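You operate a simulated robot arm through the tools that you are given. There is no shell and no other tool.

The job below is to be done with a simulated two-armed robot. You get a single attempt, and the scene is never put back.

JOB
Carry the tall blue-banded pail with both arms and set it on the top of the white-topped table.

The check looks at the end state, three seconds after you hand in, the way a careful person would. Anything else that was tipped, shoved, dropped, spilled or broken makes it a failure.

ROBOT AND FRAMES
Two 7-joint arms with two-finger parallel grippers on one trunk, on a base that moves. Base frame: it is fixed to the floor where the robot stands at the start and does not move with it; the origin is under the middle of the robot, x ahead of it, y to its left, z up; the surface under the hand at the start is at about z = 850. Readings come in mm, rad, newtons and seconds.
The left shoulder is at the start at [20, 138, 1514], the right one opposite. Each reaches about 671 mm from its shoulder. Places, roughly: tall blue-banded pail (30x22x22 cm) [500, -100, 900]; top of the white-topped table [1200, 1700, 800]. Payload 1.57 kg a hand.
The tool frame of a hand sits at the grasp point between the pads (the TCP): z along the fingers, y along the line on which they close. The tips reach 30 mm beyond it. The gripper opens to 80 mm. The fingers are 17 mm wide and 12 mm thick; the gripper's body (40 by 82 mm) begins 80 mm behind the TCP.
Orientation is that of the tool frame in the base frame, as [roll, pitch, yaw] about the fixed x, y, z axes, in that order (R = Rz(yaw) Ry(pitch) Rx(roll)). With the fingers straight down and closing along the base's y, the tool's x points along the base's -x, its y along +y and its z along -z.

CONTROLS
- The arms move only by the tool play_rows. It takes "left_steps", "right_steps" or both (then of equal length, played together; a hand with none holds still); each is a list of rows, each an object (a shift or turn left out is 0, a gripper value left out holds the last) with "dp": the shift along the tool's x, y, z in mm, a list of three; "rotation": the turn, a rotation vector about the tool's x, y, z in degrees, a list of three; "fingers": the opening, from 0 (shut) to 1 (fully open). In form: [{"dp": [tx, ty, tz], "rotation": [wx, wy, wz], "fingers": fingers}, ...]. A call has 1 to 20 rows; each row shifts and turns the commanded pose from where the row before left it, along the tool's axes as they then stand. Each row takes 0.2 s and may step no farther than 50 mm and 0.15 rad from the row before; otherwise, or with a gripper value out of range, the whole call is refused. Where a pose cannot be reached the arm comes as near as it can. A force on the tool above 40 N (or 10 N above the force at the start of the call, whichever is more), or a blocked arm, ends the call early, and 0.2 s more pass. Each finger travels about 45 mm/s and halts on what it meets, pressing with about 31 N; the grip force reading is that of the motor and also rises with nothing between the fingers. The clock runs only during rows and for 0.2 s after the last one: add rows that do not move to give the fingers time. It gives the time, the measured TCP pose, the force on the tool (base axes), the opening and the grip force at its end, in the units of the frame above (readings bear some noise), with the torque about the TCP (base axes, N m) and any sound that the robot's microphone picked up, and new pictures: "pictures" is both (left out), scene, wrist or none (wrist: the cameras of the hands that moved).
- Cameras (640 x 400 px; columns grow to the right, rows downward): "scene" is now at [157.1, -20.6, 1355.1]; the picture's right is [-0.33, -0.95, 0.00], its down [-0.86, 0.30, -0.42] and it looks along [0.39, -0.14, -0.91] (base axes); focal length 265 px, centre (320, 200). "left" rides on the left gripper at [72, 7, -122] in its tool frame; the picture's right is [-0.09, 1.00, 0.00], its down [-0.84, -0.08, -0.54] and it looks along [-0.54, -0.05, 0.84] (tool axes); focal length 238 px, centre (320, 200). "right" rides on the right gripper at [72, -7, -122] in its tool frame; the picture's right is [0.09, 1.00, 0.00], its down [-0.84, 0.08, -0.54] and it looks along [-0.54, 0.05, 0.84] (tool axes); focal length 238 px, centre (320, 200). There is no depth. A picture from a camera that has moved, and an enlarged one, comes with that camera's place and axes in the base frame and with its lens.
- raise_lower(by): slides the trunk up (or, below 0, down) by that many mm; the arms and the scene camera ride with it, the base frame stays. It gives what a move gives, with no picture.
- base_move(legs): drives the robot by 1 to 6 legs, each [ahead, left, turn to the left] in mm, mm and rad, along the robot's own axes; the way and the turn of a leg run together, so that a leg with both is an arc; at most 1500 mm and 3.142 rad a leg. The arms and the cameras ride along, it lands a little off, and it stops where it bumps. It gives what a move gives, and a new picture of the scene camera.
- head_to(pan, tilt): turns the head with the scene camera to pan (to the left, within 1.047 rad either way) and tilt (down, from -0.506 to 1.204), counted from straight ahead of the robot. It gives what a move gives, and a new picture of the scene camera.
- inspect(camera, box): a new picture of the part [left, top, right, bottom] of that camera's present view, enlarged. The clock stands still meanwhile.
- job_done(): hands the job in; it is judged then, once.

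Places have to be worked out from the pictures, the camera data and where the tool is seen. Open the grippers and draw the arms clear of the work before you hand the job in, unless the task says otherwise.

The tools are called after "Call:" by a JSON object that holds its "op" and its "data". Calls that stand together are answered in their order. play_rows: Moves the arms, as the interface text tells. Its arguments: {"type":"object","properties":{"left_steps":{"type":"array"},"right_steps":{"type":"array"},"pictures":{"type":"string","enum":["both","scene","wrist","none"]}},"required":[]} The other tools are called the same way: raise_lower (by) moves the trunk up or down; base_move (legs) drives the base; head_to (pan, tilt) turns the head that bears the scene camera; inspect (camera, box) takes an enlarged picture of a part of a camera's view; job_done () hands the job in.

At the start:

```text
clock: 0.0
left_position: [240.0, 19.5, 1143.7]
left_tcp_rot: [-3.14, 0.0, -3.142]
left_wrist_force: [-0.3, 0.1, 0.1]
left_moment: [0.05, 0.03, -0.04]
left_finger_gap: 80.2
left_gripper_force: 0.1
right_position: [245.7, -163.4, 1087.2]
right_tcp_rot: [3.141, 0.0, 3.141]
right_wrist_force: [0.6, 0.4, 0.4]
right_moment: [0.01, 0.01, -0.01]
right_finger_gap: 80.2
right_gripper_force: 0.3
trunk travel left (down, up): [-889.0, 351.0]
robot x, y, heading: [1.5, -0.3, 0.003]
head pan, tilt (commanded): [-0.332, 1.141]
```

scene: 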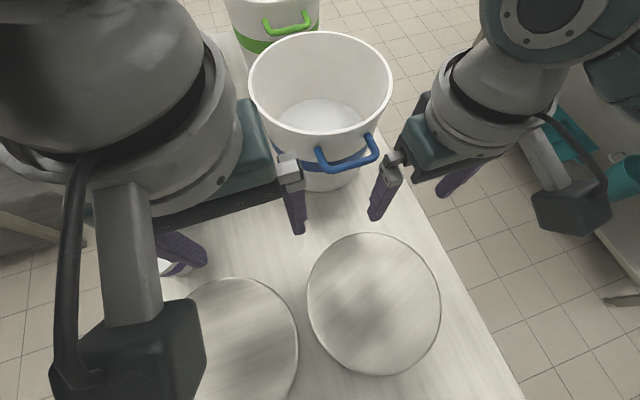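
right: 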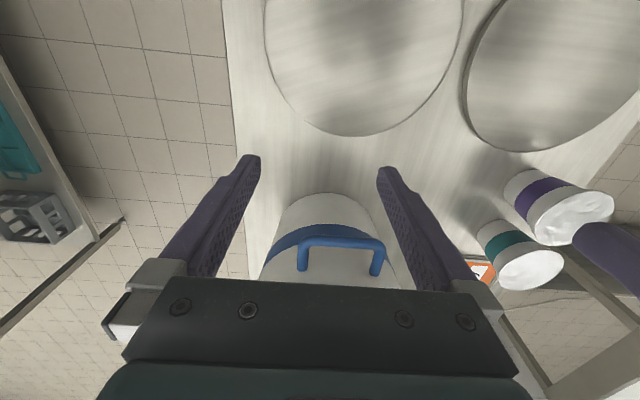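
left: 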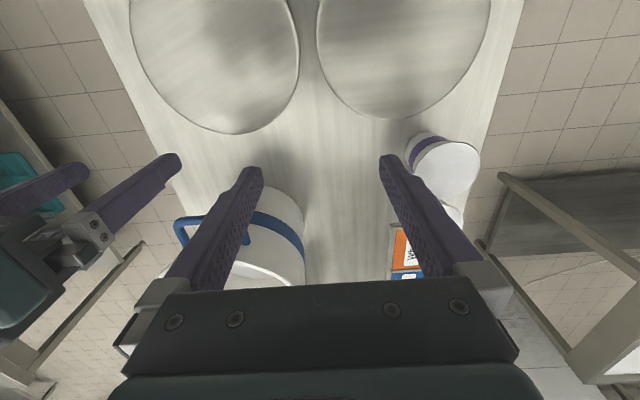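

The first picture shows the open white pail with a blue band ahead and a blue handle facing the robot; another, green one stands behind it. I look around with the head before moving anything.

Call:
{"op": "inspect", "data": {"camera": "scene", "box": [200, 0, 440, 240]}}

Call:
{"op": "head_to", "data": {"pan": 0.0, "tilt": 0.7}}

Call:
{"op": "head_to", "data": {"pan": 0.9, "tilt": 0.4}}

Call:
{"op": "head_to", "data": {"pan": -0.5, "tilt": 0.7}}

```text
1.67 times, centred on (320, 120) of scene
camera zoom: at [157.1, -20.6, 1355.1], right [-0.33, -0.95, 0.0], down [-0.86, 0.3, -0.42], along [0.39, -0.14, -0.91], focal length 442 px, centre (320, 333)
```

zoom: 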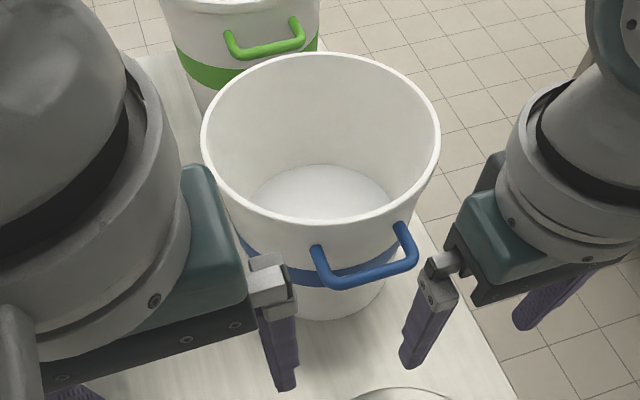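

```text
clock: 0.9
left_position: [240.4, 19.8, 1144.6]
left_tcp_rot: [-3.142, 0.0, 3.141]
left_wrist_force: [0.0, -0.1, -0.2]
left_moment: [-0.01, -0.02, -0.02]
left_finger_gap: 80.1
left_gripper_force: 0.0
right_position: [245.8, -163.8, 1085.6]
right_tcp_rot: [-3.141, 0.0, -3.141]
right_wrist_force: [-0.5, 0.5, 0.0]
right_moment: [-0.04, 0.0, 0.02]
right_finger_gap: 80.3
right_gripper_force: 0.0
trunk travel left (down, up): [-889.0, 351.0]
robot x, y, heading: [1.5, 2.4, 0.001]
head pan, tilt (commanded): [0.0, 0.7]
camera scene: at [185.1, -1.1, 1387.5], right [0.0, -1.0, 0.0], down [-0.64, 0.0, -0.76], along [0.76, 0.0, -0.64], focal length 265 px, centre (320, 200)
```

scene: 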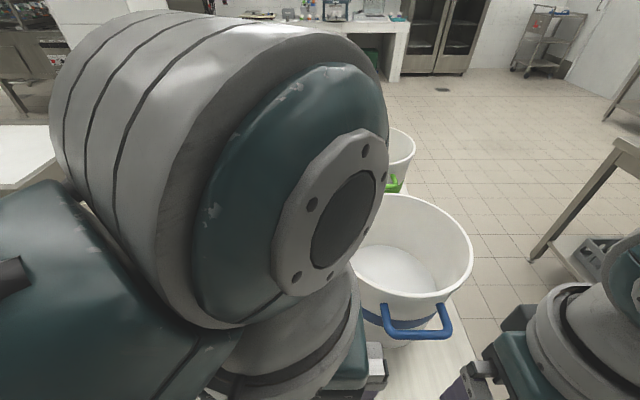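

```text
clock: 2.1
left_position: [240.7, 19.9, 1143.2]
left_tcp_rot: [3.141, 0.002, 3.141]
left_wrist_force: [0.1, 0.4, -0.1]
left_moment: [-0.02, -0.03, 0.01]
left_finger_gap: 80.0
left_gripper_force: 0.0
right_position: [246.3, -163.8, 1086.7]
right_tcp_rot: [-3.141, 0.001, 3.141]
right_wrist_force: [-0.5, -1.3, 0.4]
right_moment: [-0.03, 0.0, -0.01]
right_finger_gap: 80.0
right_gripper_force: 0.0
trunk travel left (down, up): [-889.0, 351.0]
robot x, y, heading: [0.2, -1.5, 0.003]
head pan, tilt (commanded): [0.901, 0.4]
camera scene: at [157.7, 71.5, 1414.4], right [0.78, -0.62, 0.0], down [-0.24, -0.3, -0.92], along [0.57, 0.72, -0.39], focal length 265 px, centre (320, 200)
```

scene: 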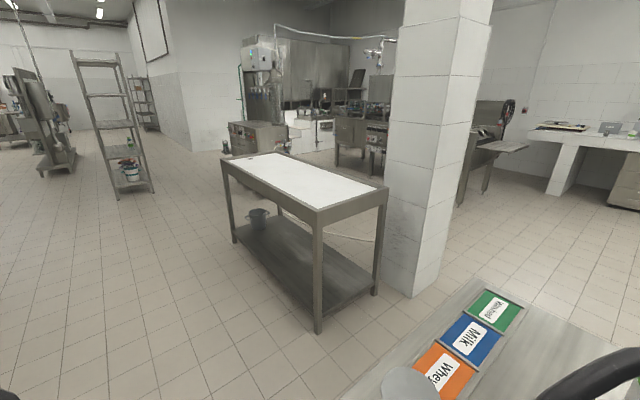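

```text
clock: 3.6
left_position: [240.1, 20.2, 1142.8]
left_tcp_rot: [-3.141, -0.002, 3.141]
left_wrist_force: [0.2, -0.4, -0.6]
left_moment: [0.02, 0.0, -0.01]
left_finger_gap: 80.0
left_gripper_force: 0.1
right_position: [246.5, -163.9, 1086.9]
right_tcp_rot: [-3.141, -0.001, -3.141]
right_wrist_force: [-0.6, 0.6, -0.1]
right_moment: [0.02, 0.01, 0.05]
right_finger_gap: 80.0
right_gripper_force: 0.0
trunk travel left (down, up): [-889.0, 351.0]
robot x, y, heading: [-1.1, -1.3, -0.005]
head pan, tilt (commanded): [-0.499, 0.7]
camera scene: at [174.8, -41.6, 1387.6], right [-0.48, -0.88, 0.0], down [-0.57, 0.31, -0.77], along [0.67, -0.37, -0.64], focal length 265 px, centre (320, 200)
```

scene: 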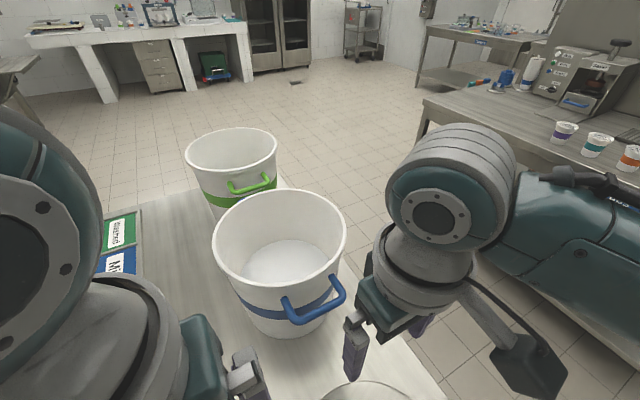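

The pail's rim works out at about z≈1060, centre near (478, -135), with handles along x. Before choosing a way I look at the table's edges, the floor and the clutter on both sides.

Call:
{"op": "head_to", "data": {"pan": 1.04, "tilt": 1.1}}

Call:
{"op": "head_to", "data": {"pan": -1.04, "tilt": 1.1}}

Call:
{"op": "head_to", "data": {"pan": -1.04, "tilt": 0.5}}

Call:
{"op": "head_to", "data": {"pan": 0.5, "tilt": 0.8}}

```text
clock: 5.2
left_position: [240.4, 19.6, 1143.3]
left_tcp_rot: [3.141, 0.0, -3.141]
left_wrist_force: [0.2, 0.3, 0.7]
left_moment: [-0.03, 0.03, -0.03]
left_finger_gap: 79.9
left_gripper_force: 0.0
right_position: [245.5, -164.1, 1087.5]
right_tcp_rot: [3.141, 0.0, -3.141]
right_wrist_force: [-0.4, -0.8, -0.1]
right_moment: [-0.02, 0.02, -0.01]
right_finger_gap: 79.9
right_gripper_force: 0.0
trunk travel left (down, up): [-889.0, 351.0]
robot x, y, heading: [-0.0, 3.8, -0.003]
head pan, tilt (commanded): [1.04, 1.1]
camera scene: at [132.1, 53.4, 1357.6], right [0.86, -0.51, 0.0], down [-0.45, -0.77, -0.45], along [0.23, 0.39, -0.89], focal length 265 px, centre (320, 200)
```

scene: 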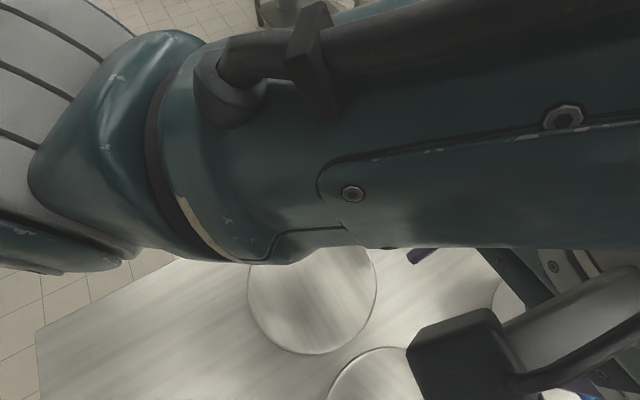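

```text
clock: 7.2
left_position: [241.3, 20.0, 1142.9]
left_tcp_rot: [-3.141, 0.0, 3.14]
left_wrist_force: [-0.7, 0.0, 0.3]
left_moment: [0.02, -0.01, -0.02]
left_finger_gap: 80.1
left_gripper_force: 0.1
right_position: [244.9, -163.3, 1086.6]
right_tcp_rot: [-3.141, -0.001, 3.141]
right_wrist_force: [-0.6, -0.9, -0.4]
right_moment: [-0.01, -0.03, -0.02]
right_finger_gap: 80.3
right_gripper_force: 0.0
trunk travel left (down, up): [-889.0, 351.0]
robot x, y, heading: [1.2, 0.1, -0.0]
head pan, tilt (commanded): [-1.04, 1.1]
camera scene: at [132.1, -55.4, 1357.6], right [-0.86, -0.51, 0.0], down [-0.45, 0.77, -0.45], along [0.23, -0.39, -0.89], focal length 265 px, centre (320, 200)
```

scene: 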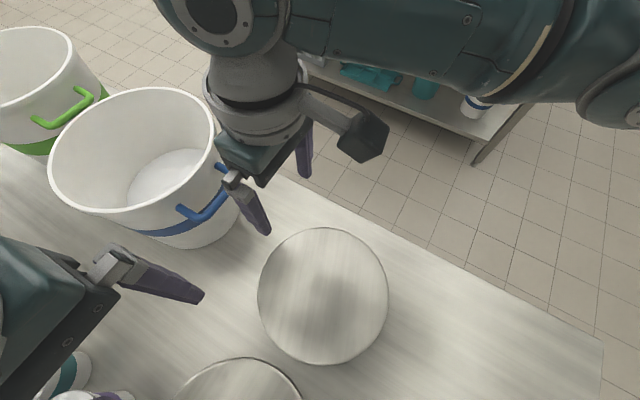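

```text
clock: 8.2
left_position: [240.1, 19.1, 1143.2]
left_tcp_rot: [-3.141, 0.0, -3.141]
left_wrist_force: [-0.6, -0.4, 0.4]
left_moment: [0.02, -0.03, 0.0]
left_finger_gap: 80.0
left_gripper_force: 0.0
right_position: [245.9, -163.6, 1087.5]
right_tcp_rot: [-3.141, 0.001, -3.141]
right_wrist_force: [0.9, -0.1, -0.2]
right_moment: [-0.01, 0.01, -0.03]
right_finger_gap: 80.0
right_gripper_force: 0.0
trunk travel left (down, up): [-889.0, 351.0]
robot x, y, heading: [0.1, 1.7, 0.002]
head pan, tilt (commanded): [-1.04, 0.499]
camera scene: at [146.2, -79.5, 1405.2], right [-0.86, -0.51, 0.0], down [-0.24, 0.41, -0.88], along [0.44, -0.76, -0.48], focal length 265 px, centre (320, 200)
```

scene: 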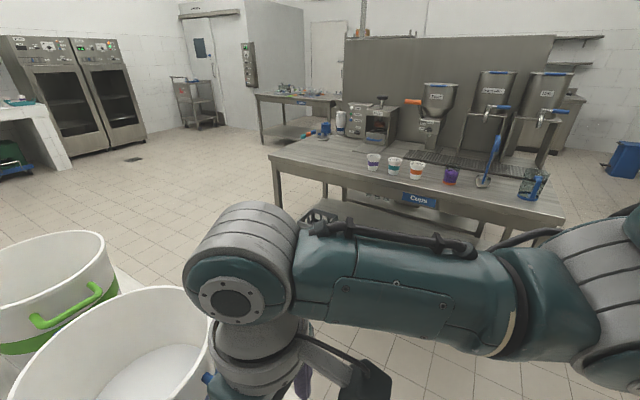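

```text
clock: 9.9
left_position: [241.2, 19.2, 1144.3]
left_tcp_rot: [3.141, 0.0, 3.141]
left_wrist_force: [-0.4, 0.3, 0.5]
left_moment: [0.01, 0.01, 0.03]
left_finger_gap: 79.8
left_gripper_force: 0.1
right_position: [245.9, -164.1, 1085.6]
right_tcp_rot: [3.141, -0.001, -3.14]
right_wrist_force: [0.4, 0.8, -0.1]
right_moment: [0.01, 0.0, 0.01]
right_finger_gap: 80.1
right_gripper_force: 0.0
trunk travel left (down, up): [-889.0, 351.0]
robot x, y, heading: [0.5, 6.4, -0.004]
head pan, tilt (commanded): [0.499, 0.799]
camera scene: at [171.0, 37.6, 1379.4], right [0.48, -0.88, 0.0], down [-0.63, -0.34, -0.7], along [0.61, 0.33, -0.72], focal length 265 px, centre (320, 200)
```

scene: 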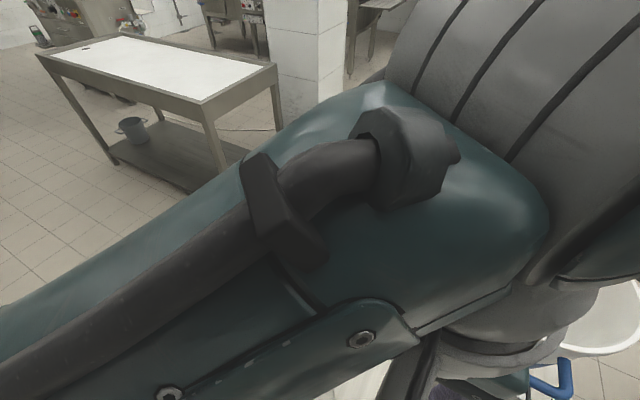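

The counter seems to reach under and behind the robot (corners near x≈-285, y≈±300), so I need to know where the robot's column and base are before driving. I raise the left hand and tip it so its wrist camera looks back at the robot.

Call:
{"op": "play_rows", "data": {"left_steps": [{"dp": [0, 0, -50]}, {"dp": [0, 0, -50]}, {"rotation": [0, 8, 0]}, {"rotation": [0, 8, 0]}, {"rotation": [0, 8, 0]}, {"rotation": [0, 8, 0]}, {"rotation": [0, 8, 0]}, {"rotation": [0, 8, 0]}, {"rotation": [0, 8, 0]}, {"rotation": [0, 8, 0]}], "pictures": "wrist"}}

```text
clock: 10.5
left_position: [240.1, 28.4, 1219.7]
left_tcp_rot: [3.101, 0.0, -3.124]
left_wrist_force: [7.0, 7.1, -52.7]
left_moment: [-0.34, -4.02, -0.53]
left_finger_gap: 80.0
left_gripper_force: 0.1
left hand out of reach, approached as far as the arm can: row 1
right_position: [244.9, -163.5, 1085.7]
right_tcp_rot: [-3.142, 0.001, -3.141]
right_wrist_force: [0.0, 0.5, 0.7]
right_moment: [-0.03, 0.02, 0.0]
right_finger_gap: 80.0
right_gripper_force: 0.0
trunk travel left (down, up): [-889.0, 351.0]
robot x, y, heading: [-1.9, -0.4, -0.003]
head pan, tilt (commanded): [0.499, 0.799]
stopped in row 3 (left hand): the force on the tool passed its limit at 187 N (the readings are from after the stop); the commanded pose is now the measured one
camera left: at [167.6, 29.4, 1340.5], right [0.07, 1.0, 0.04], down [0.84, -0.08, 0.54], along [0.54, -0.01, -0.84], focal length 238 px, centre (320, 200)
```

left: 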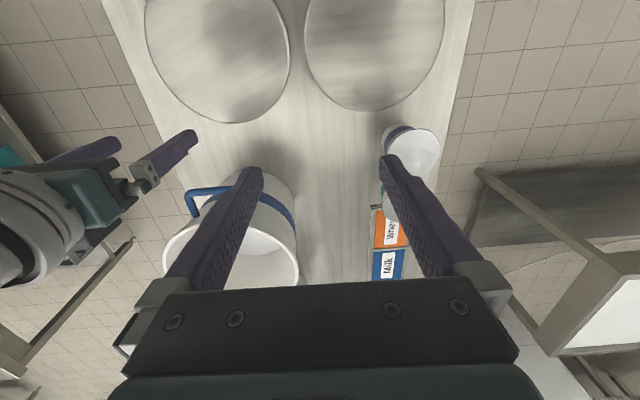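

The left arm was too folded to rise there (it pressed against something near its limit), so I ease it down and ahead, then rotate the hand to look back.

Call:
{"op": "play_rows", "data": {"left_steps": [{"dp": [0, 0, 20]}, {"dp": [-30, 0, 0]}, {"dp": [-30, 0, 0]}, {"dp": [-30, 0, 0]}, {"dp": [-30, 0, 0]}], "pictures": "none"}}

```text
clock: 11.7
left_position: [359.0, 28.6, 1201.2]
left_tcp_rot: [3.113, -0.001, -3.128]
left_wrist_force: [0.9, 0.0, 0.1]
left_moment: [0.01, 0.03, 0.01]
left_finger_gap: 79.9
left_gripper_force: 0.0
right_position: [244.9, -163.8, 1087.6]
right_tcp_rot: [-3.141, 0.0, 3.141]
right_wrist_force: [0.4, 0.1, 1.0]
right_moment: [0.03, 0.04, -0.01]
right_finger_gap: 79.7
right_gripper_force: 0.2
trunk travel left (down, up): [-889.0, 351.0]
robot x, y, heading: [3.6, 1.8, -0.002]
head pan, tilt (commanded): [0.499, 0.799]
```

The left hand is free again at x≈359, z≈1201. Now I tip it back gradually while drawing the TCP toward the robot.

Call:
{"op": "play_rows", "data": {"left_steps": [{"dp": [15, 0, 0], "rotation": [0, 8, 0]}, {"dp": [14.9, 0, 2.1], "rotation": [0, 8, 0]}, {"dp": [14.4, 0, 4.1], "rotation": [0, 8, 0]}, {"dp": [13.7, 0, 6.1], "rotation": [0, 8, 0]}, {"dp": [12.7, 0, 8], "rotation": [0, 8, 0]}, {"dp": [11.5, 0, 9.6], "rotation": [0, 8, 0]}, {"dp": [10, 0, 11.1], "rotation": [0, 8, 0]}, {"dp": [8.4, 0, 12.4], "rotation": [0, 8, 0]}, {"dp": [6.6, 0, 13.5], "rotation": [0, 8, 0]}], "pictures": "wrist"}}

```text
clock: 13.7
left_position: [196.7, 6.8, 1223.0]
left_tcp_rot: [3.1, -1.134, -3.106]
left_wrist_force: [-0.2, -0.5, -0.2]
left_moment: [0.03, -0.03, -0.01]
left_finger_gap: 80.1
left_gripper_force: 0.0
left hand out of reach, approached as far as the arm can: row 6, 7, 8, 9
right_position: [245.4, -162.6, 1086.8]
right_tcp_rot: [3.141, 0.0, -3.141]
right_wrist_force: [-0.3, -0.8, 0.2]
right_moment: [0.02, -0.01, 0.02]
right_finger_gap: 79.9
right_gripper_force: 0.0
trunk travel left (down, up): [-889.0, 351.0]
robot x, y, heading: [-1.6, -0.2, 0.001]
head pan, tilt (commanded): [0.499, 0.799]
camera left: at [276.9, 10.9, 1338.5], right [0.04, 1.0, -0.07], down [0.84, -0.07, -0.53], along [-0.53, -0.03, -0.84], focal length 238 px, centre (320, 200)
```

left: 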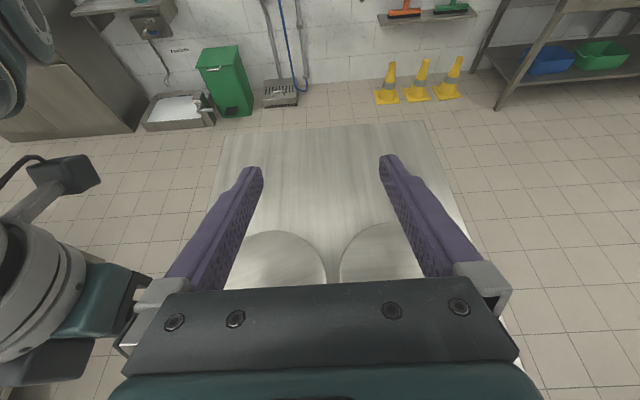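

The look back shows no column or base between the counter and the robot, just the counter end (x≈-285) and clear floor. I bring the left hand back to fingers-down, moving ahead, and raise the right hand a little.

Call:
{"op": "play_rows", "data": {"left_steps": [{"dp": [-8.5, 0, -18.1], "rotation": [0, -8.1, 0]}, {"dp": [-10.9, 0, -16.8], "rotation": [0, -8.1, 0]}, {"dp": [-13.1, 0, -15.1], "rotation": [0, -8.1, 0]}, {"dp": [-15.1, 0, -13.1], "rotation": [0, -8.1, 0]}, {"dp": [-16.8, 0, -10.9], "rotation": [0, -8.1, 0]}, {"dp": [-18.1, 0, -8.5], "rotation": [0, -8.1, 0]}, {"dp": [-19.2, 0, -5.5], "rotation": [0, -8.1, 0]}, {"dp": [-19.8, 0, -2.8], "rotation": [0, -8.1, 0]}], "right_steps": [{"dp": [0, 0, -10]}, {"dp": [0, 0, -10]}, {"dp": [0, 0, -10]}, {"dp": [0, 0, -10]}, {"dp": [0, 0, -10]}, {"dp": [0, 0, 0]}, {"dp": [0, 0, 0]}, {"dp": [0, 0, 0]}], "pictures": "none"}}

Call:
{"op": "head_to", "data": {"pan": -0.4, "tilt": 0.9}}

```text
clock: 15.5
left_position: [356.6, 7.3, 1218.6]
left_tcp_rot: [3.125, -0.031, -3.133]
left_wrist_force: [-1.1, 0.6, -0.6]
left_moment: [-0.02, 0.01, 0.0]
left_finger_gap: 80.1
left_gripper_force: 0.1
right_position: [245.7, -162.4, 1136.4]
right_tcp_rot: [-3.141, 0.001, 3.141]
right_wrist_force: [-0.8, 0.1, 0.5]
right_moment: [0.0, 0.0, 0.0]
right_finger_gap: 80.1
right_gripper_force: 0.0
trunk travel left (down, up): [-889.0, 351.0]
robot x, y, heading: [3.0, -0.1, -0.001]
head pan, tilt (commanded): [0.499, 0.799]
```

```text
clock: 16.7
left_position: [357.5, 7.9, 1219.0]
left_tcp_rot: [3.126, -0.034, -3.133]
left_wrist_force: [-0.7, -0.8, -0.6]
left_moment: [0.0, 0.02, 0.01]
left_finger_gap: 79.7
left_gripper_force: 0.0
right_position: [246.3, -162.9, 1136.2]
right_tcp_rot: [-3.14, -0.002, 3.14]
right_wrist_force: [-0.8, 0.0, 0.8]
right_moment: [-0.02, -0.03, 0.03]
right_finger_gap: 79.8
right_gripper_force: 0.1
trunk travel left (down, up): [-889.0, 351.0]
robot x, y, heading: [-2.0, 1.3, 0.002]
head pan, tilt (commanded): [-0.4, 0.901]
camera scene: at [169.7, -30.4, 1371.5], right [-0.39, -0.92, 0.0], down [-0.72, 0.3, -0.62], along [0.57, -0.24, -0.78], focal length 265 px, centre (320, 200)
```

scene: 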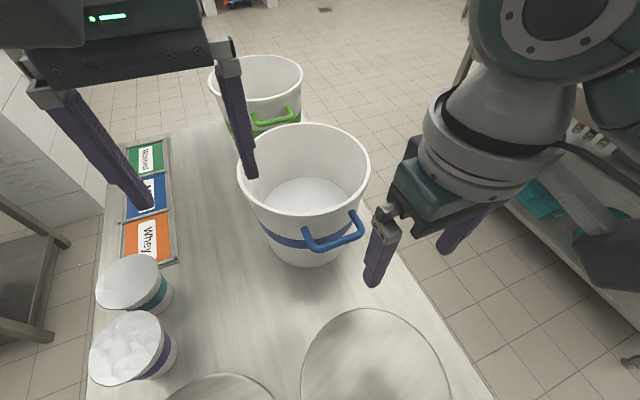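

Now the pail, the signs and the two cups at the left are all in view. I enlarge the pail to fix its rim and handles more exactly.

Call:
{"op": "inspect", "data": {"camera": "scene", "box": [210, 100, 400, 280]}}

```text
2.22 times, centred on (305, 190) of scene
camera zoom: at [169.7, -30.4, 1371.5], right [-0.39, -0.92, 0.0], down [-0.72, 0.3, -0.62], along [0.57, -0.24, -0.78], focal length 590 px, centre (353, 222)
```

zoom: 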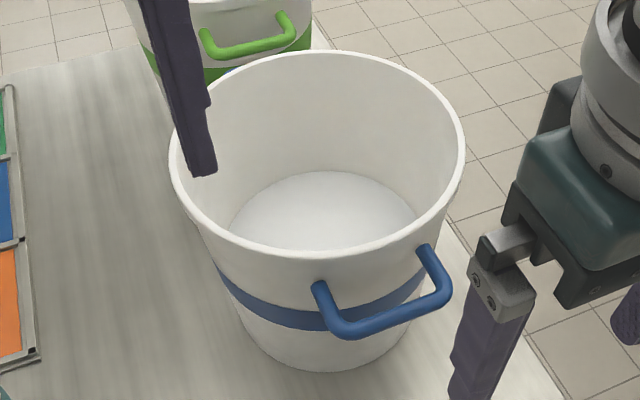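

The rim is about z≈1062, radius≈110, centre ≈(481, -131), so I'll grip the wall from above at its two y-sides, away from the handles. I level the left hand and bring both hands high above those two rim points.

Call:
{"op": "play_rows", "data": {"left_steps": [{"dp": [0, 0, 0], "rotation": [0.9, -1.95, 0.5]}, {"dp": [-20.6, -5.3, 0]}, {"dp": [-20.6, -5.3, 0]}, {"dp": [-20.6, -5.3, 0]}, {"dp": [-20.6, -5.3, 0]}, {"dp": [-20.6, -5.3, 0]}, {"dp": [-20.6, -5.3, 0]}], "right_steps": [{"dp": [0, 0, 0]}, {"dp": [-39.2, -12.5, -13.8]}, {"dp": [-39.2, -12.5, -13.8]}, {"dp": [-39.2, -12.5, -13.8]}, {"dp": [-39.2, -12.5, -13.8]}, {"dp": [-39.2, -12.5, -13.8]}, {"dp": [-39.2, -12.5, -13.8]}], "pictures": "both"}}

```text
clock: 18.3
left_position: [423.5, -8.6, 1217.4]
left_tcp_rot: [3.14, 0.002, 3.141]
left_wrist_force: [0.5, -0.7, -0.8]
left_moment: [0.02, -0.04, -0.02]
left_finger_gap: 80.0
left_gripper_force: 0.0
left hand out of reach, approached as far as the arm can: row 5, 6, 7
right_position: [472.2, -238.9, 1221.6]
right_tcp_rot: [-3.141, 0.003, -3.139]
right_wrist_force: [0.3, -0.4, 0.3]
right_moment: [0.03, -0.01, 0.0]
right_finger_gap: 79.9
right_gripper_force: 0.1
right hand out of reach, approached as far as the arm can: row 7
trunk travel left (down, up): [-889.0, 351.0]
robot x, y, heading: [-0.3, 3.0, -0.002]
head pan, tilt (commanded): [-0.4, 0.901]
camera scene: at [169.4, -30.4, 1371.3], right [-0.39, -0.92, 0.0], down [-0.72, 0.31, -0.62], along [0.57, -0.24, -0.78], focal length 265 px, centre (320, 200)
camera right: at [399.2, -246.6, 1341.6], right [-0.1, 1.0, 0.0], down [0.84, 0.08, 0.54], along [0.54, 0.05, -0.84], focal length 238 px, centre (320, 200)
camera left: at [351.5, -1.4, 1338.5], right [0.09, 1.0, 0.0], down [0.84, -0.08, 0.54], along [0.54, -0.05, -0.84], focal length 238 px, centre (320, 200)
```

scene: 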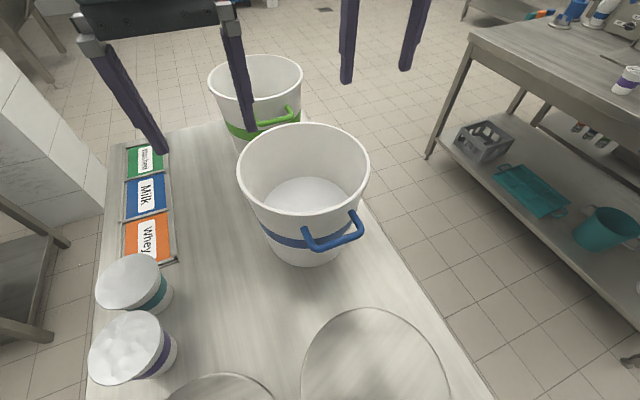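
right: 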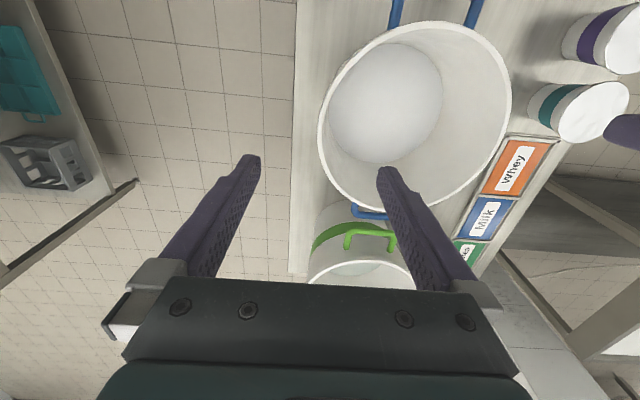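
left: 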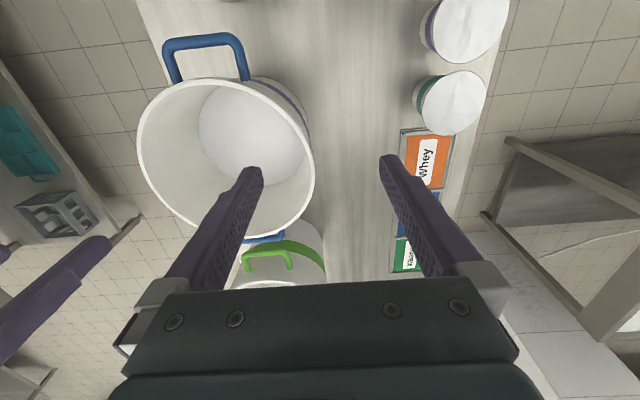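

With fingers down the arms fall short at this distance, so the robot should stand nearer and centred on the pail. I test the drive with a small forward leg first.

Call:
{"op": "base_move", "data": {"legs": [[30, 0, 0]]}}

```text
clock: 19.1
left_position: [454.5, -8.9, 1217.9]
left_tcp_rot: [3.142, 0.003, -3.142]
left_wrist_force: [-0.4, -0.8, -0.4]
left_moment: [0.0, 0.03, 0.03]
left_finger_gap: 79.9
left_gripper_force: 0.1
right_position: [501.4, -240.7, 1220.9]
right_tcp_rot: [-3.141, 0.001, -3.14]
right_wrist_force: [-0.5, 1.1, 0.9]
right_moment: [-0.01, 0.04, -0.01]
right_finger_gap: 80.0
right_gripper_force: 0.0
trunk travel left (down, up): [-889.0, 351.0]
robot x, y, heading: [29.7, 1.1, -0.002]
head pan, tilt (commanded): [-0.4, 0.901]
camera scene: at [199.5, -30.4, 1371.5], right [-0.39, -0.92, 0.0], down [-0.72, 0.3, -0.62], along [0.57, -0.24, -0.78], focal length 265 px, centre (320, 200)
```

scene: 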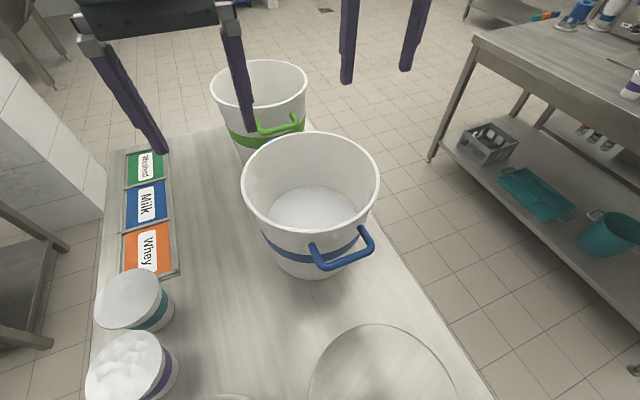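

The drive works freely and the counter stayed put. I move the robot to about (125, -131) so that it is centred on the pail and nearer, hands staying high above the rims.

Call:
{"op": "base_move", "data": {"legs": [[95, -132, 0]]}}

```text
clock: 20.6
left_position: [548.6, -140.4, 1219.2]
left_tcp_rot: [-3.14, 0.003, 3.141]
left_wrist_force: [-0.9, -0.1, 0.1]
left_moment: [-0.01, -0.02, -0.01]
left_finger_gap: 79.8
left_gripper_force: 0.0
right_position: [594.8, -372.3, 1220.4]
right_tcp_rot: [-3.141, -0.001, -3.141]
right_wrist_force: [0.4, 0.2, 0.3]
right_moment: [0.0, -0.03, -0.02]
right_finger_gap: 80.1
right_gripper_force: 0.0
trunk travel left (down, up): [-889.0, 351.0]
robot x, y, heading: [123.3, -129.3, 0.0]
head pan, tilt (commanded): [-0.4, 0.901]
camera scene: at [294.2, -163.2, 1371.5], right [-0.39, -0.92, 0.0], down [-0.72, 0.31, -0.62], along [0.57, -0.24, -0.78], focal length 265 px, centre (320, 200)
```

scene: 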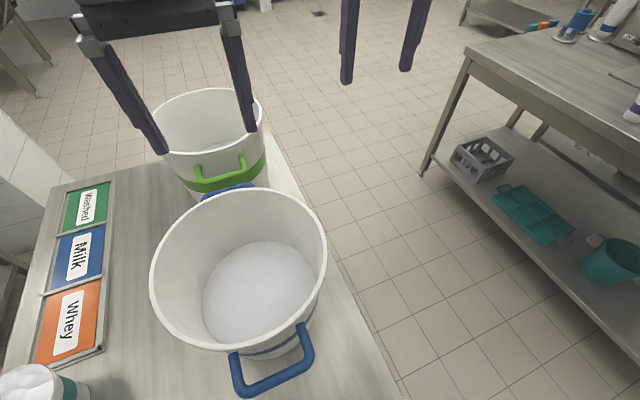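

The pail is now right in front. I zoom in to triangulate its rim from this second camera position.

Call:
{"op": "inspect", "data": {"camera": "scene", "box": [120, 160, 360, 400]}}

```text
1.67 times, centred on (240, 280) of scene
camera zoom: at [294.2, -163.2, 1371.5], right [-0.39, -0.92, 0.0], down [-0.72, 0.31, -0.62], along [0.57, -0.24, -0.78], focal length 442 px, centre (453, 67)
```

zoom: 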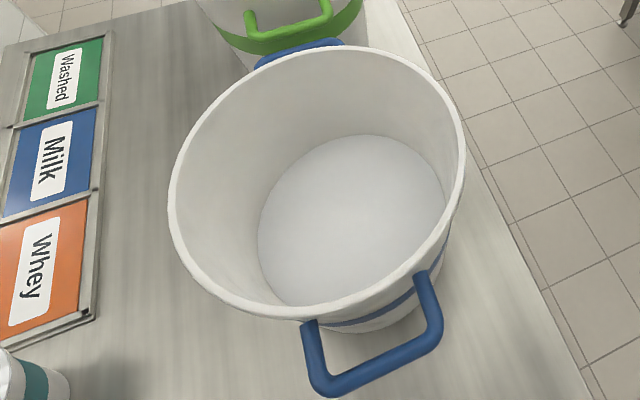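

Triangulation gives the rim at z≈1063, radius≈111, centre ≈(480, -131), with the wall tapering about 5°. I place the hands above the rim at y≈-23 and -239 and tilt each to match the wall.

Call:
{"op": "play_rows", "data": {"left_steps": [{"dp": [16.9, 29.1, 0]}, {"dp": [16.9, 29.1, 0]}, {"dp": [16.9, 29.1, 0]}, {"dp": [16.9, 29.1, 0]}, {"rotation": [4.9, 0, 0]}, {}], "right_steps": [{"dp": [28.5, 33.5, 0]}, {"dp": [28.5, 33.5, 0]}, {"dp": [28.5, 33.5, 0]}, {"dp": [28.5, 33.5, 0]}, {"rotation": [-4.9, 0, 0]}, {}], "pictures": "none"}}

Call:
{"op": "raise_lower", "data": {"by": -80}}

Call:
{"op": "head_to", "data": {"pan": 0.0, "tilt": 1.15}}

```text
clock: 22.0
left_position: [480.9, -26.0, 1218.2]
left_tcp_rot: [-3.056, 0.001, 3.141]
left_wrist_force: [0.2, -0.2, 0.4]
left_moment: [0.0, -0.01, -0.04]
left_finger_gap: 80.1
left_gripper_force: 0.1
right_position: [479.9, -238.6, 1220.4]
right_tcp_rot: [3.056, -0.001, -3.141]
right_wrist_force: [-0.3, -0.3, 0.6]
right_moment: [0.02, 0.01, 0.0]
right_finger_gap: 80.2
right_gripper_force: 0.0
trunk travel left (down, up): [-889.0, 351.0]
robot x, y, heading: [119.6, -134.8, -0.004]
head pan, tilt (commanded): [-0.4, 0.901]
```

```text
clock: 23.1
left_position: [480.9, -25.2, 1139.9]
left_tcp_rot: [-3.057, 0.001, 3.138]
left_wrist_force: [-0.4, 0.2, 0.2]
left_moment: [-0.01, 0.04, -0.02]
left_finger_gap: 80.2
left_gripper_force: 0.0
right_position: [481.4, -237.6, 1140.4]
right_tcp_rot: [3.056, 0.0, -3.141]
right_wrist_force: [0.3, 0.2, -0.7]
right_moment: [0.02, 0.02, -0.02]
right_finger_gap: 80.1
right_gripper_force: 0.0
trunk travel left (down, up): [-809.0, 431.0]
robot x, y, heading: [124.8, -133.9, -0.003]
head pan, tilt (commanded): [-0.4, 0.901]
```

```text
clock: 24.0
left_position: [481.4, -25.7, 1139.0]
left_tcp_rot: [-3.056, 0.001, 3.14]
left_wrist_force: [0.1, -0.2, 0.1]
left_moment: [-0.02, 0.02, -0.04]
left_finger_gap: 80.1
left_gripper_force: 0.1
right_position: [481.3, -237.3, 1138.6]
right_tcp_rot: [3.056, 0.0, -3.142]
right_wrist_force: [0.1, 0.5, -0.5]
right_moment: [0.0, -0.02, 0.05]
right_finger_gap: 79.9
right_gripper_force: 0.1
trunk travel left (down, up): [-809.0, 431.0]
robot x, y, heading: [126.6, -134.2, -0.006]
head pan, tilt (commanded): [0.0, 1.15]
camera scene: at [284.3, -133.9, 1274.5], right [0.0, -1.0, 0.0], down [-0.91, 0.0, -0.41], along [0.41, 0.0, -0.91], focal length 265 px, centre (320, 200)
```

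scene: 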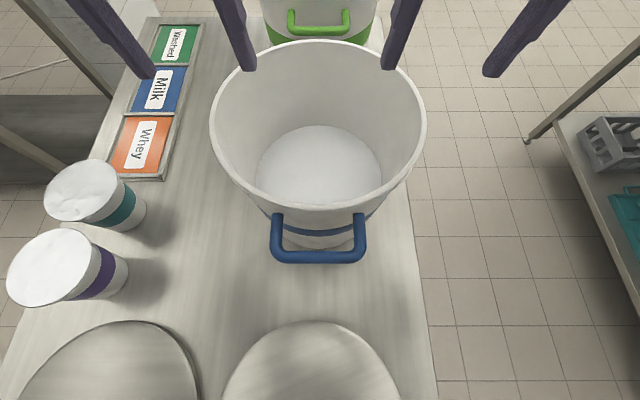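

Seen square on, the pail is centred on y≈-132 and both hands straddle the rim evenly. I lower both hands 35 mm straight down and check with the wrist cameras.

Call:
{"op": "play_rows", "data": {"left_steps": [{"dp": [0, 2.5, 17.5]}, {"dp": [0, 1.5, 17.4]}, {}], "right_steps": [{"dp": [0, -3, 17.5]}, {"dp": [0, -2, 17.4]}, {}], "pictures": "both"}}

```text
clock: 24.8
left_position: [482.2, -23.4, 1104.4]
left_tcp_rot: [-3.057, 0.001, 3.139]
left_wrist_force: [-0.8, -0.3, -0.3]
left_moment: [-0.05, 0.01, 0.01]
left_finger_gap: 79.9
left_gripper_force: 0.0
right_position: [481.6, -241.1, 1103.8]
right_tcp_rot: [3.057, -0.001, -3.141]
right_wrist_force: [0.9, -0.7, -0.2]
right_moment: [0.01, -0.01, 0.0]
right_finger_gap: 80.0
right_gripper_force: 0.0
trunk travel left (down, up): [-809.0, 431.0]
robot x, y, heading: [126.1, -132.7, -0.002]
head pan, tilt (commanded): [0.0, 1.15]
camera scene: at [284.2, -133.8, 1274.5], right [0.0, -1.0, 0.0], down [-0.91, 0.0, -0.41], along [0.41, 0.0, -0.91], focal length 265 px, centre (320, 200)
camera right: at [409.4, -257.8, 1224.3], right [-0.09, 0.99, 0.08], down [0.84, 0.03, 0.55], along [0.54, 0.12, -0.83], focal length 238 px, centre (320, 200)
camera left: at [409.3, -6.4, 1223.0], right [0.09, 0.99, -0.08], down [0.84, -0.03, 0.55], along [0.54, -0.12, -0.83], focal length 238 px, centre (320, 200)
```

scene: 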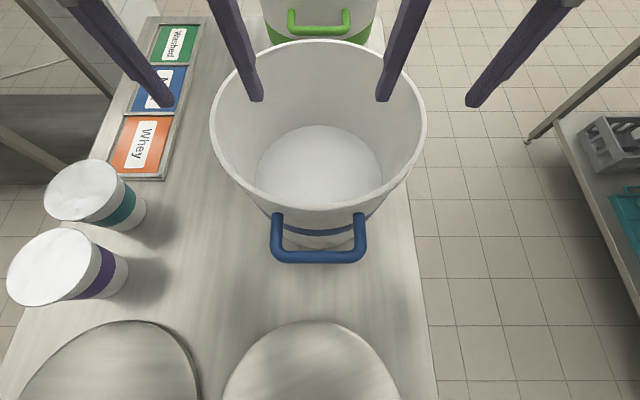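
right: 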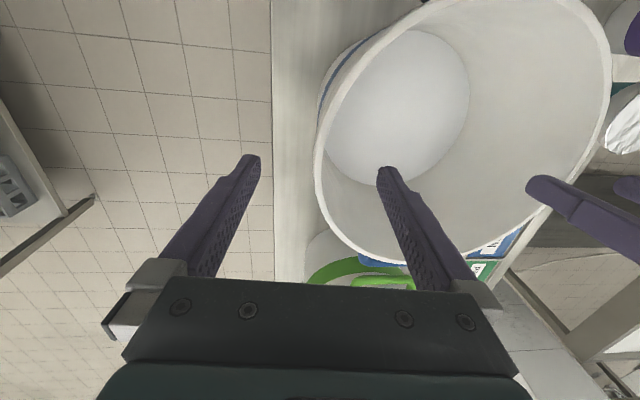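
left: 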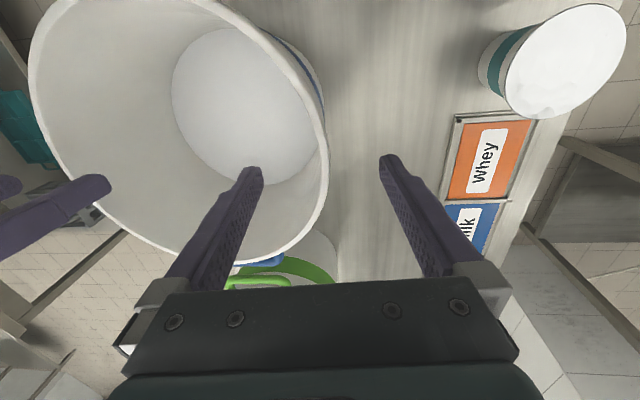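

The rim passes between the fingers on both sides with room each way. I lower another 56 mm so the TCPs are about 15 mm below the rim.

Call:
{"op": "play_rows", "data": {"left_steps": [{"dp": [0, 1.2, 13.9]}, {"dp": [0, 1.2, 13.9]}, {"dp": [0, 1.2, 13.9]}, {"dp": [0, 1.2, 13.9]}, {}], "right_steps": [{"dp": [0, -1.2, 13.9]}, {"dp": [0, -1.2, 13.9]}, {"dp": [0, -1.2, 13.9]}, {"dp": [0, -1.2, 13.9]}, {}], "pictures": "both"}}

```text
clock: 26.0
left_position: [481.2, -25.0, 1048.1]
left_tcp_rot: [-3.055, 0.002, 3.14]
left_wrist_force: [-0.3, -0.7, 0.6]
left_moment: [0.0, 0.01, -0.02]
left_finger_gap: 79.9
left_gripper_force: 0.1
right_position: [481.1, -241.1, 1049.1]
right_tcp_rot: [3.056, 0.001, 3.141]
right_wrist_force: [-0.6, 0.1, 0.4]
right_moment: [0.01, 0.0, 0.05]
right_finger_gap: 80.0
right_gripper_force: 0.2
trunk travel left (down, up): [-809.0, 431.0]
robot x, y, heading: [124.1, -129.6, 0.002]
head pan, tilt (commanded): [0.0, 1.15]
camera scene: at [284.2, -133.8, 1274.5], right [0.0, -1.0, 0.0], down [-0.91, 0.0, -0.41], along [0.41, 0.0, -0.91], focal length 265 px, centre (320, 200)
camera right: at [409.7, -257.5, 1168.8], right [-0.09, 0.99, 0.08], down [0.84, 0.03, 0.55], along [0.54, 0.12, -0.83], focal length 238 px, centre (320, 200)
camera left: at [408.9, -6.6, 1167.1], right [0.09, 0.99, -0.09], down [0.84, -0.03, 0.55], along [0.54, -0.12, -0.83], focal length 238 px, centre (320, 200)
```

scene: 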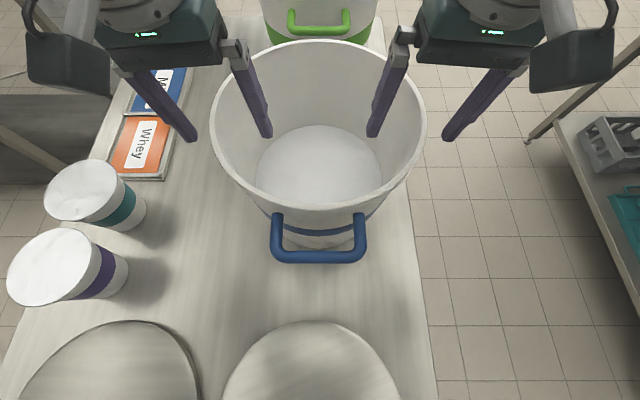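
right: 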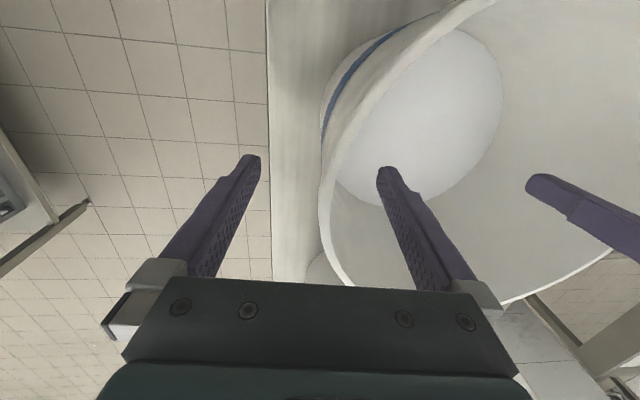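
left: 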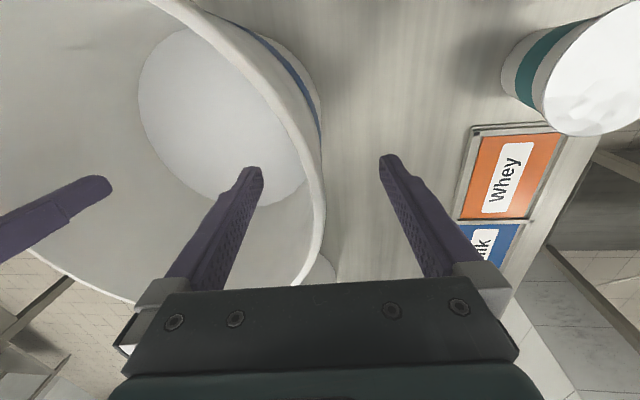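

The wall is centred in the left gripper and about 4 mm off in the right one, so I nudge the right hand inward and then close both grippers on the wall together.

Call:
{"op": "play_rows", "data": {"left_steps": [{}, {"fingers": 0}, {}, {}, {}, {}, {}, {}, {}], "right_steps": [{"dp": [0, 3.5, 0]}, {"fingers": 0}, {}, {}, {}, {}, {}, {}, {}], "pictures": "both"}}

```text
clock: 28.0
left_position: [481.4, -28.9, 1048.2]
left_tcp_rot: [-3.044, 0.002, 3.136]
left_wrist_force: [1.1, -37.3, 0.5]
left_moment: [0.85, -0.24, 0.47]
left_finger_gap: 7.2
left_gripper_force: 26.8
right_position: [480.1, -233.8, 1050.8]
right_tcp_rot: [3.047, -0.001, -3.138]
right_wrist_force: [0.2, 34.9, -0.5]
right_moment: [-0.85, -0.44, -0.47]
right_finger_gap: 7.0
right_gripper_force: 26.5
trunk travel left (down, up): [-809.0, 431.0]
robot x, y, heading: [124.8, -132.8, -0.003]
head pan, tilt (commanded): [0.0, 1.15]
camera scene: at [284.0, -133.9, 1274.4], right [0.0, -1.0, 0.0], down [-0.91, 0.0, -0.41], along [0.41, 0.0, -0.91], focal length 265 px, centre (320, 200)
camera right: at [409.2, -251.6, 1169.8], right [-0.1, 0.99, 0.1], down [0.84, 0.03, 0.55], along [0.54, 0.13, -0.83], focal length 238 px, centre (320, 200)
camera left: at [408.4, -9.2, 1167.6], right [0.1, 0.99, -0.1], down [0.84, -0.03, 0.55], along [0.54, -0.13, -0.83], focal length 238 px, centre (320, 200)
```

scene: 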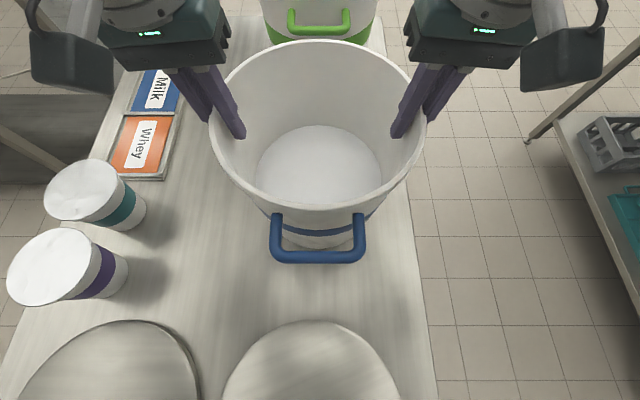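
right: 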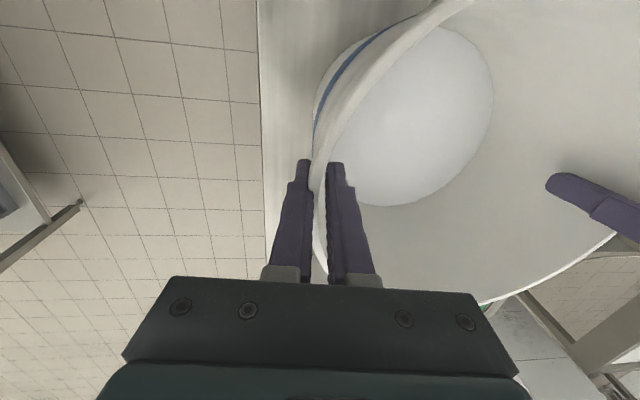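
left: 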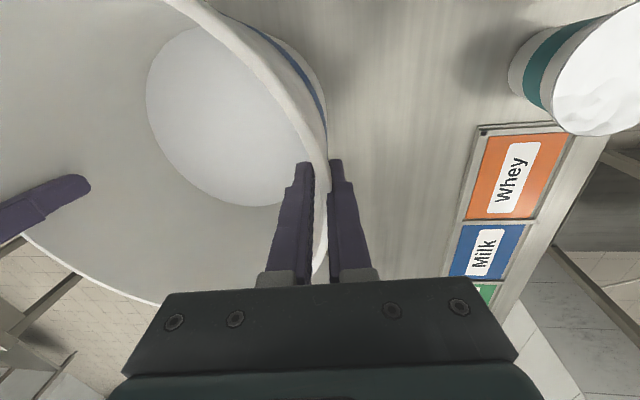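

Both grippers hold the 7 mm wall, but the hands are pulling outward at about 36 N each. I shift both commanded poses about 4 mm inward to relax that.

Call:
{"op": "play_rows", "data": {"left_steps": [{"dp": [0, -2, 0]}, {"dp": [0, -2, 0]}, {}, {}], "right_steps": [{"dp": [0, 2, 0]}, {"dp": [0, 2, 0]}, {}, {}], "pictures": "none"}}

```text
clock: 29.0
left_position: [481.7, -28.5, 1048.8]
left_tcp_rot: [-3.053, -0.001, 3.14]
left_wrist_force: [-3.6, -19.3, 8.6]
left_moment: [0.9, -0.14, 0.41]
left_finger_gap: 6.7
left_gripper_force: 26.0
right_position: [480.9, -233.8, 1049.4]
right_tcp_rot: [3.055, -0.005, 3.141]
right_wrist_force: [-2.9, 19.0, 0.7]
right_moment: [-0.78, 0.19, -0.47]
right_finger_gap: 6.7
right_gripper_force: 26.3
trunk travel left (down, up): [-809.0, 431.0]
robot x, y, heading: [124.7, -130.8, -0.005]
head pan, tilt (commanded): [0.0, 1.15]
```

The tension halved; I take out the rest the same way.

Call:
{"op": "play_rows", "data": {"left_steps": [{"dp": [0, -1.8, 0]}, {"dp": [0, -1.8, 0]}, {}, {}], "right_steps": [{"dp": [0, 1.8, 0]}, {"dp": [0, 1.8, 0]}, {}, {}], "pictures": "none"}}

```text
clock: 30.0
left_position: [481.0, -28.7, 1048.0]
left_tcp_rot: [-3.065, 0.0, -3.141]
left_wrist_force: [-11.2, 21.0, 24.1]
left_moment: [-0.44, 0.03, 0.45]
left_finger_gap: 6.5
left_gripper_force: 26.4
right_position: [480.3, -233.8, 1050.7]
right_tcp_rot: [3.067, -0.002, 3.137]
right_wrist_force: [-4.6, -22.9, 10.7]
right_moment: [0.49, 0.39, -0.46]
right_finger_gap: 6.6
right_gripper_force: 25.9
trunk travel left (down, up): [-809.0, 431.0]
robot x, y, heading: [125.7, -132.1, -0.002]
head pan, tilt (commanded): [0.0, 1.15]
```

That overshot slightly, so I go back half of it.

Call:
{"op": "play_rows", "data": {"left_steps": [{"dp": [0, 1.7, 0]}, {}, {}], "right_steps": [{"dp": [0, -1.7, 0]}, {}, {}], "pictures": "none"}}

```text
clock: 30.8
left_position: [481.5, -28.4, 1047.4]
left_tcp_rot: [-3.062, 0.0, -3.141]
left_wrist_force: [-8.8, 24.6, 17.3]
left_moment: [0.38, -0.49, 0.48]
left_finger_gap: 6.8
left_gripper_force: 25.9
right_position: [480.4, -232.6, 1049.6]
right_tcp_rot: [3.06, 0.001, 3.141]
right_wrist_force: [-8.0, -24.3, 16.7]
right_moment: [-0.41, -0.32, -0.46]
right_finger_gap: 6.8
right_gripper_force: 26.2
trunk travel left (down, up): [-809.0, 431.0]
robot x, y, heading: [121.6, -133.3, -0.001]
head pan, tilt (commanded): [0.0, 1.15]
```

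Still some inward squeeze (24 N); I move out a little more to balance it.

Call:
{"op": "play_rows", "data": {"left_steps": [{"dp": [0, 1.2, 0]}, {}, {}], "right_steps": [{"dp": [0, -1.2, 0]}, {}, {}], "pictures": "none"}}

```text
clock: 31.6
left_position: [482.0, -29.6, 1048.2]
left_tcp_rot: [-3.059, 0.001, 3.141]
left_wrist_force: [-5.5, 16.2, 12.0]
left_moment: [0.88, -0.19, 0.47]
left_finger_gap: 6.7
left_gripper_force: 26.4
right_position: [480.8, -232.2, 1050.9]
right_tcp_rot: [3.055, -0.002, -3.141]
right_wrist_force: [-7.9, -18.1, 18.3]
right_moment: [-0.69, 0.04, -0.42]
right_finger_gap: 6.7
right_gripper_force: 26.1
trunk travel left (down, up): [-809.0, 431.0]
robot x, y, heading: [124.2, -137.0, -0.004]
head pan, tilt (commanded): [0.0, 1.15]
```

Forces are balanced and modest now. I lift 30 mm with the trunk so both hands rise exactly together, then check.

Call:
{"op": "raise_lower", "data": {"by": 30}}

Call:
{"op": "play_rows", "data": {"left_steps": [{}], "right_steps": [{}], "pictures": "both"}}

```text
clock: 32.4
left_position: [482.5, -27.5, 1080.1]
left_tcp_rot: [-3.06, 0.002, -3.138]
left_wrist_force: [-6.4, 18.2, 19.0]
left_moment: [0.42, 0.23, 0.52]
left_finger_gap: 6.1
left_gripper_force: 26.4
right_position: [482.2, -236.4, 1080.5]
right_tcp_rot: [3.065, 0.001, 3.135]
right_wrist_force: [-3.0, -21.2, 9.0]
right_moment: [-0.39, 0.29, -0.51]
right_finger_gap: 5.8
right_gripper_force: 25.8
trunk travel left (down, up): [-839.0, 401.0]
robot x, y, heading: [123.1, -133.4, 0.001]
head pan, tilt (commanded): [0.0, 1.15]
```

```text
clock: 32.8
left_position: [482.8, -26.6, 1079.3]
left_tcp_rot: [-3.062, 0.002, -3.14]
left_wrist_force: [-5.6, 25.4, 24.0]
left_moment: [0.58, 0.07, 0.51]
left_finger_gap: 6.6
left_gripper_force: 25.9
right_position: [481.3, -236.0, 1080.0]
right_tcp_rot: [3.066, 0.001, 3.137]
right_wrist_force: [-8.6, -29.6, 16.6]
right_moment: [-0.58, 0.04, -0.49]
right_finger_gap: 6.7
right_gripper_force: 26.1
trunk travel left (down, up): [-839.0, 401.0]
robot x, y, heading: [122.8, -135.2, -0.002]
head pan, tilt (commanded): [0.0, 1.15]
camera scene: at [284.5, -134.1, 1305.1], right [0.0, -1.0, 0.0], down [-0.91, 0.0, -0.41], along [0.41, 0.0, -0.91], focal length 265 px, centre (320, 200)
camera right: at [410.4, -251.7, 1200.6], right [-0.09, 0.99, 0.08], down [0.84, 0.03, 0.55], along [0.54, 0.11, -0.83], focal length 238 px, centre (320, 200)
camera left: at [410.0, -10.6, 1198.9], right [0.09, 0.99, -0.08], down [0.84, -0.03, 0.55], along [0.54, -0.12, -0.83], focal length 238 px, centre (320, 200)
```

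scene: 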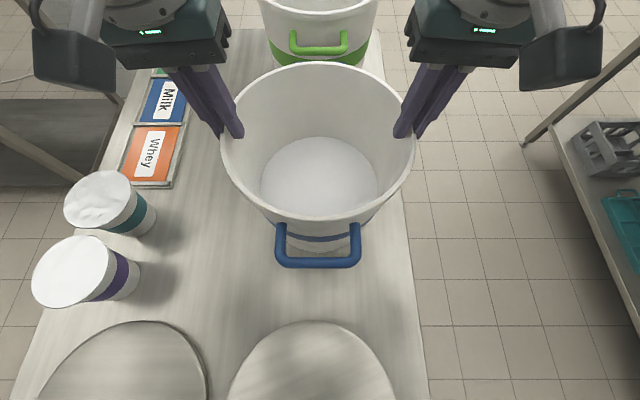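
right: 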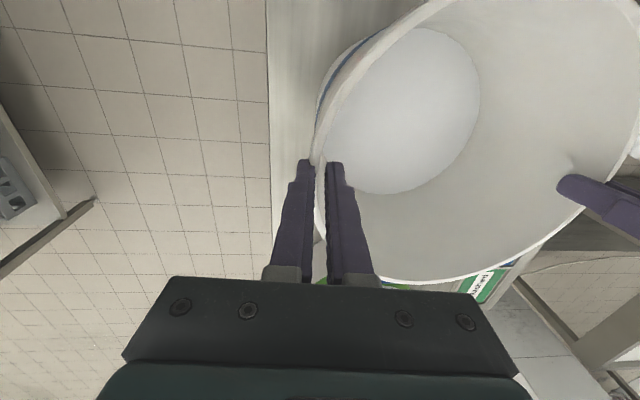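
left: 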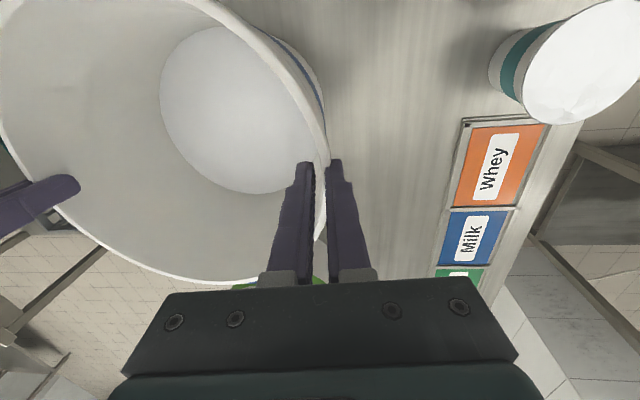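

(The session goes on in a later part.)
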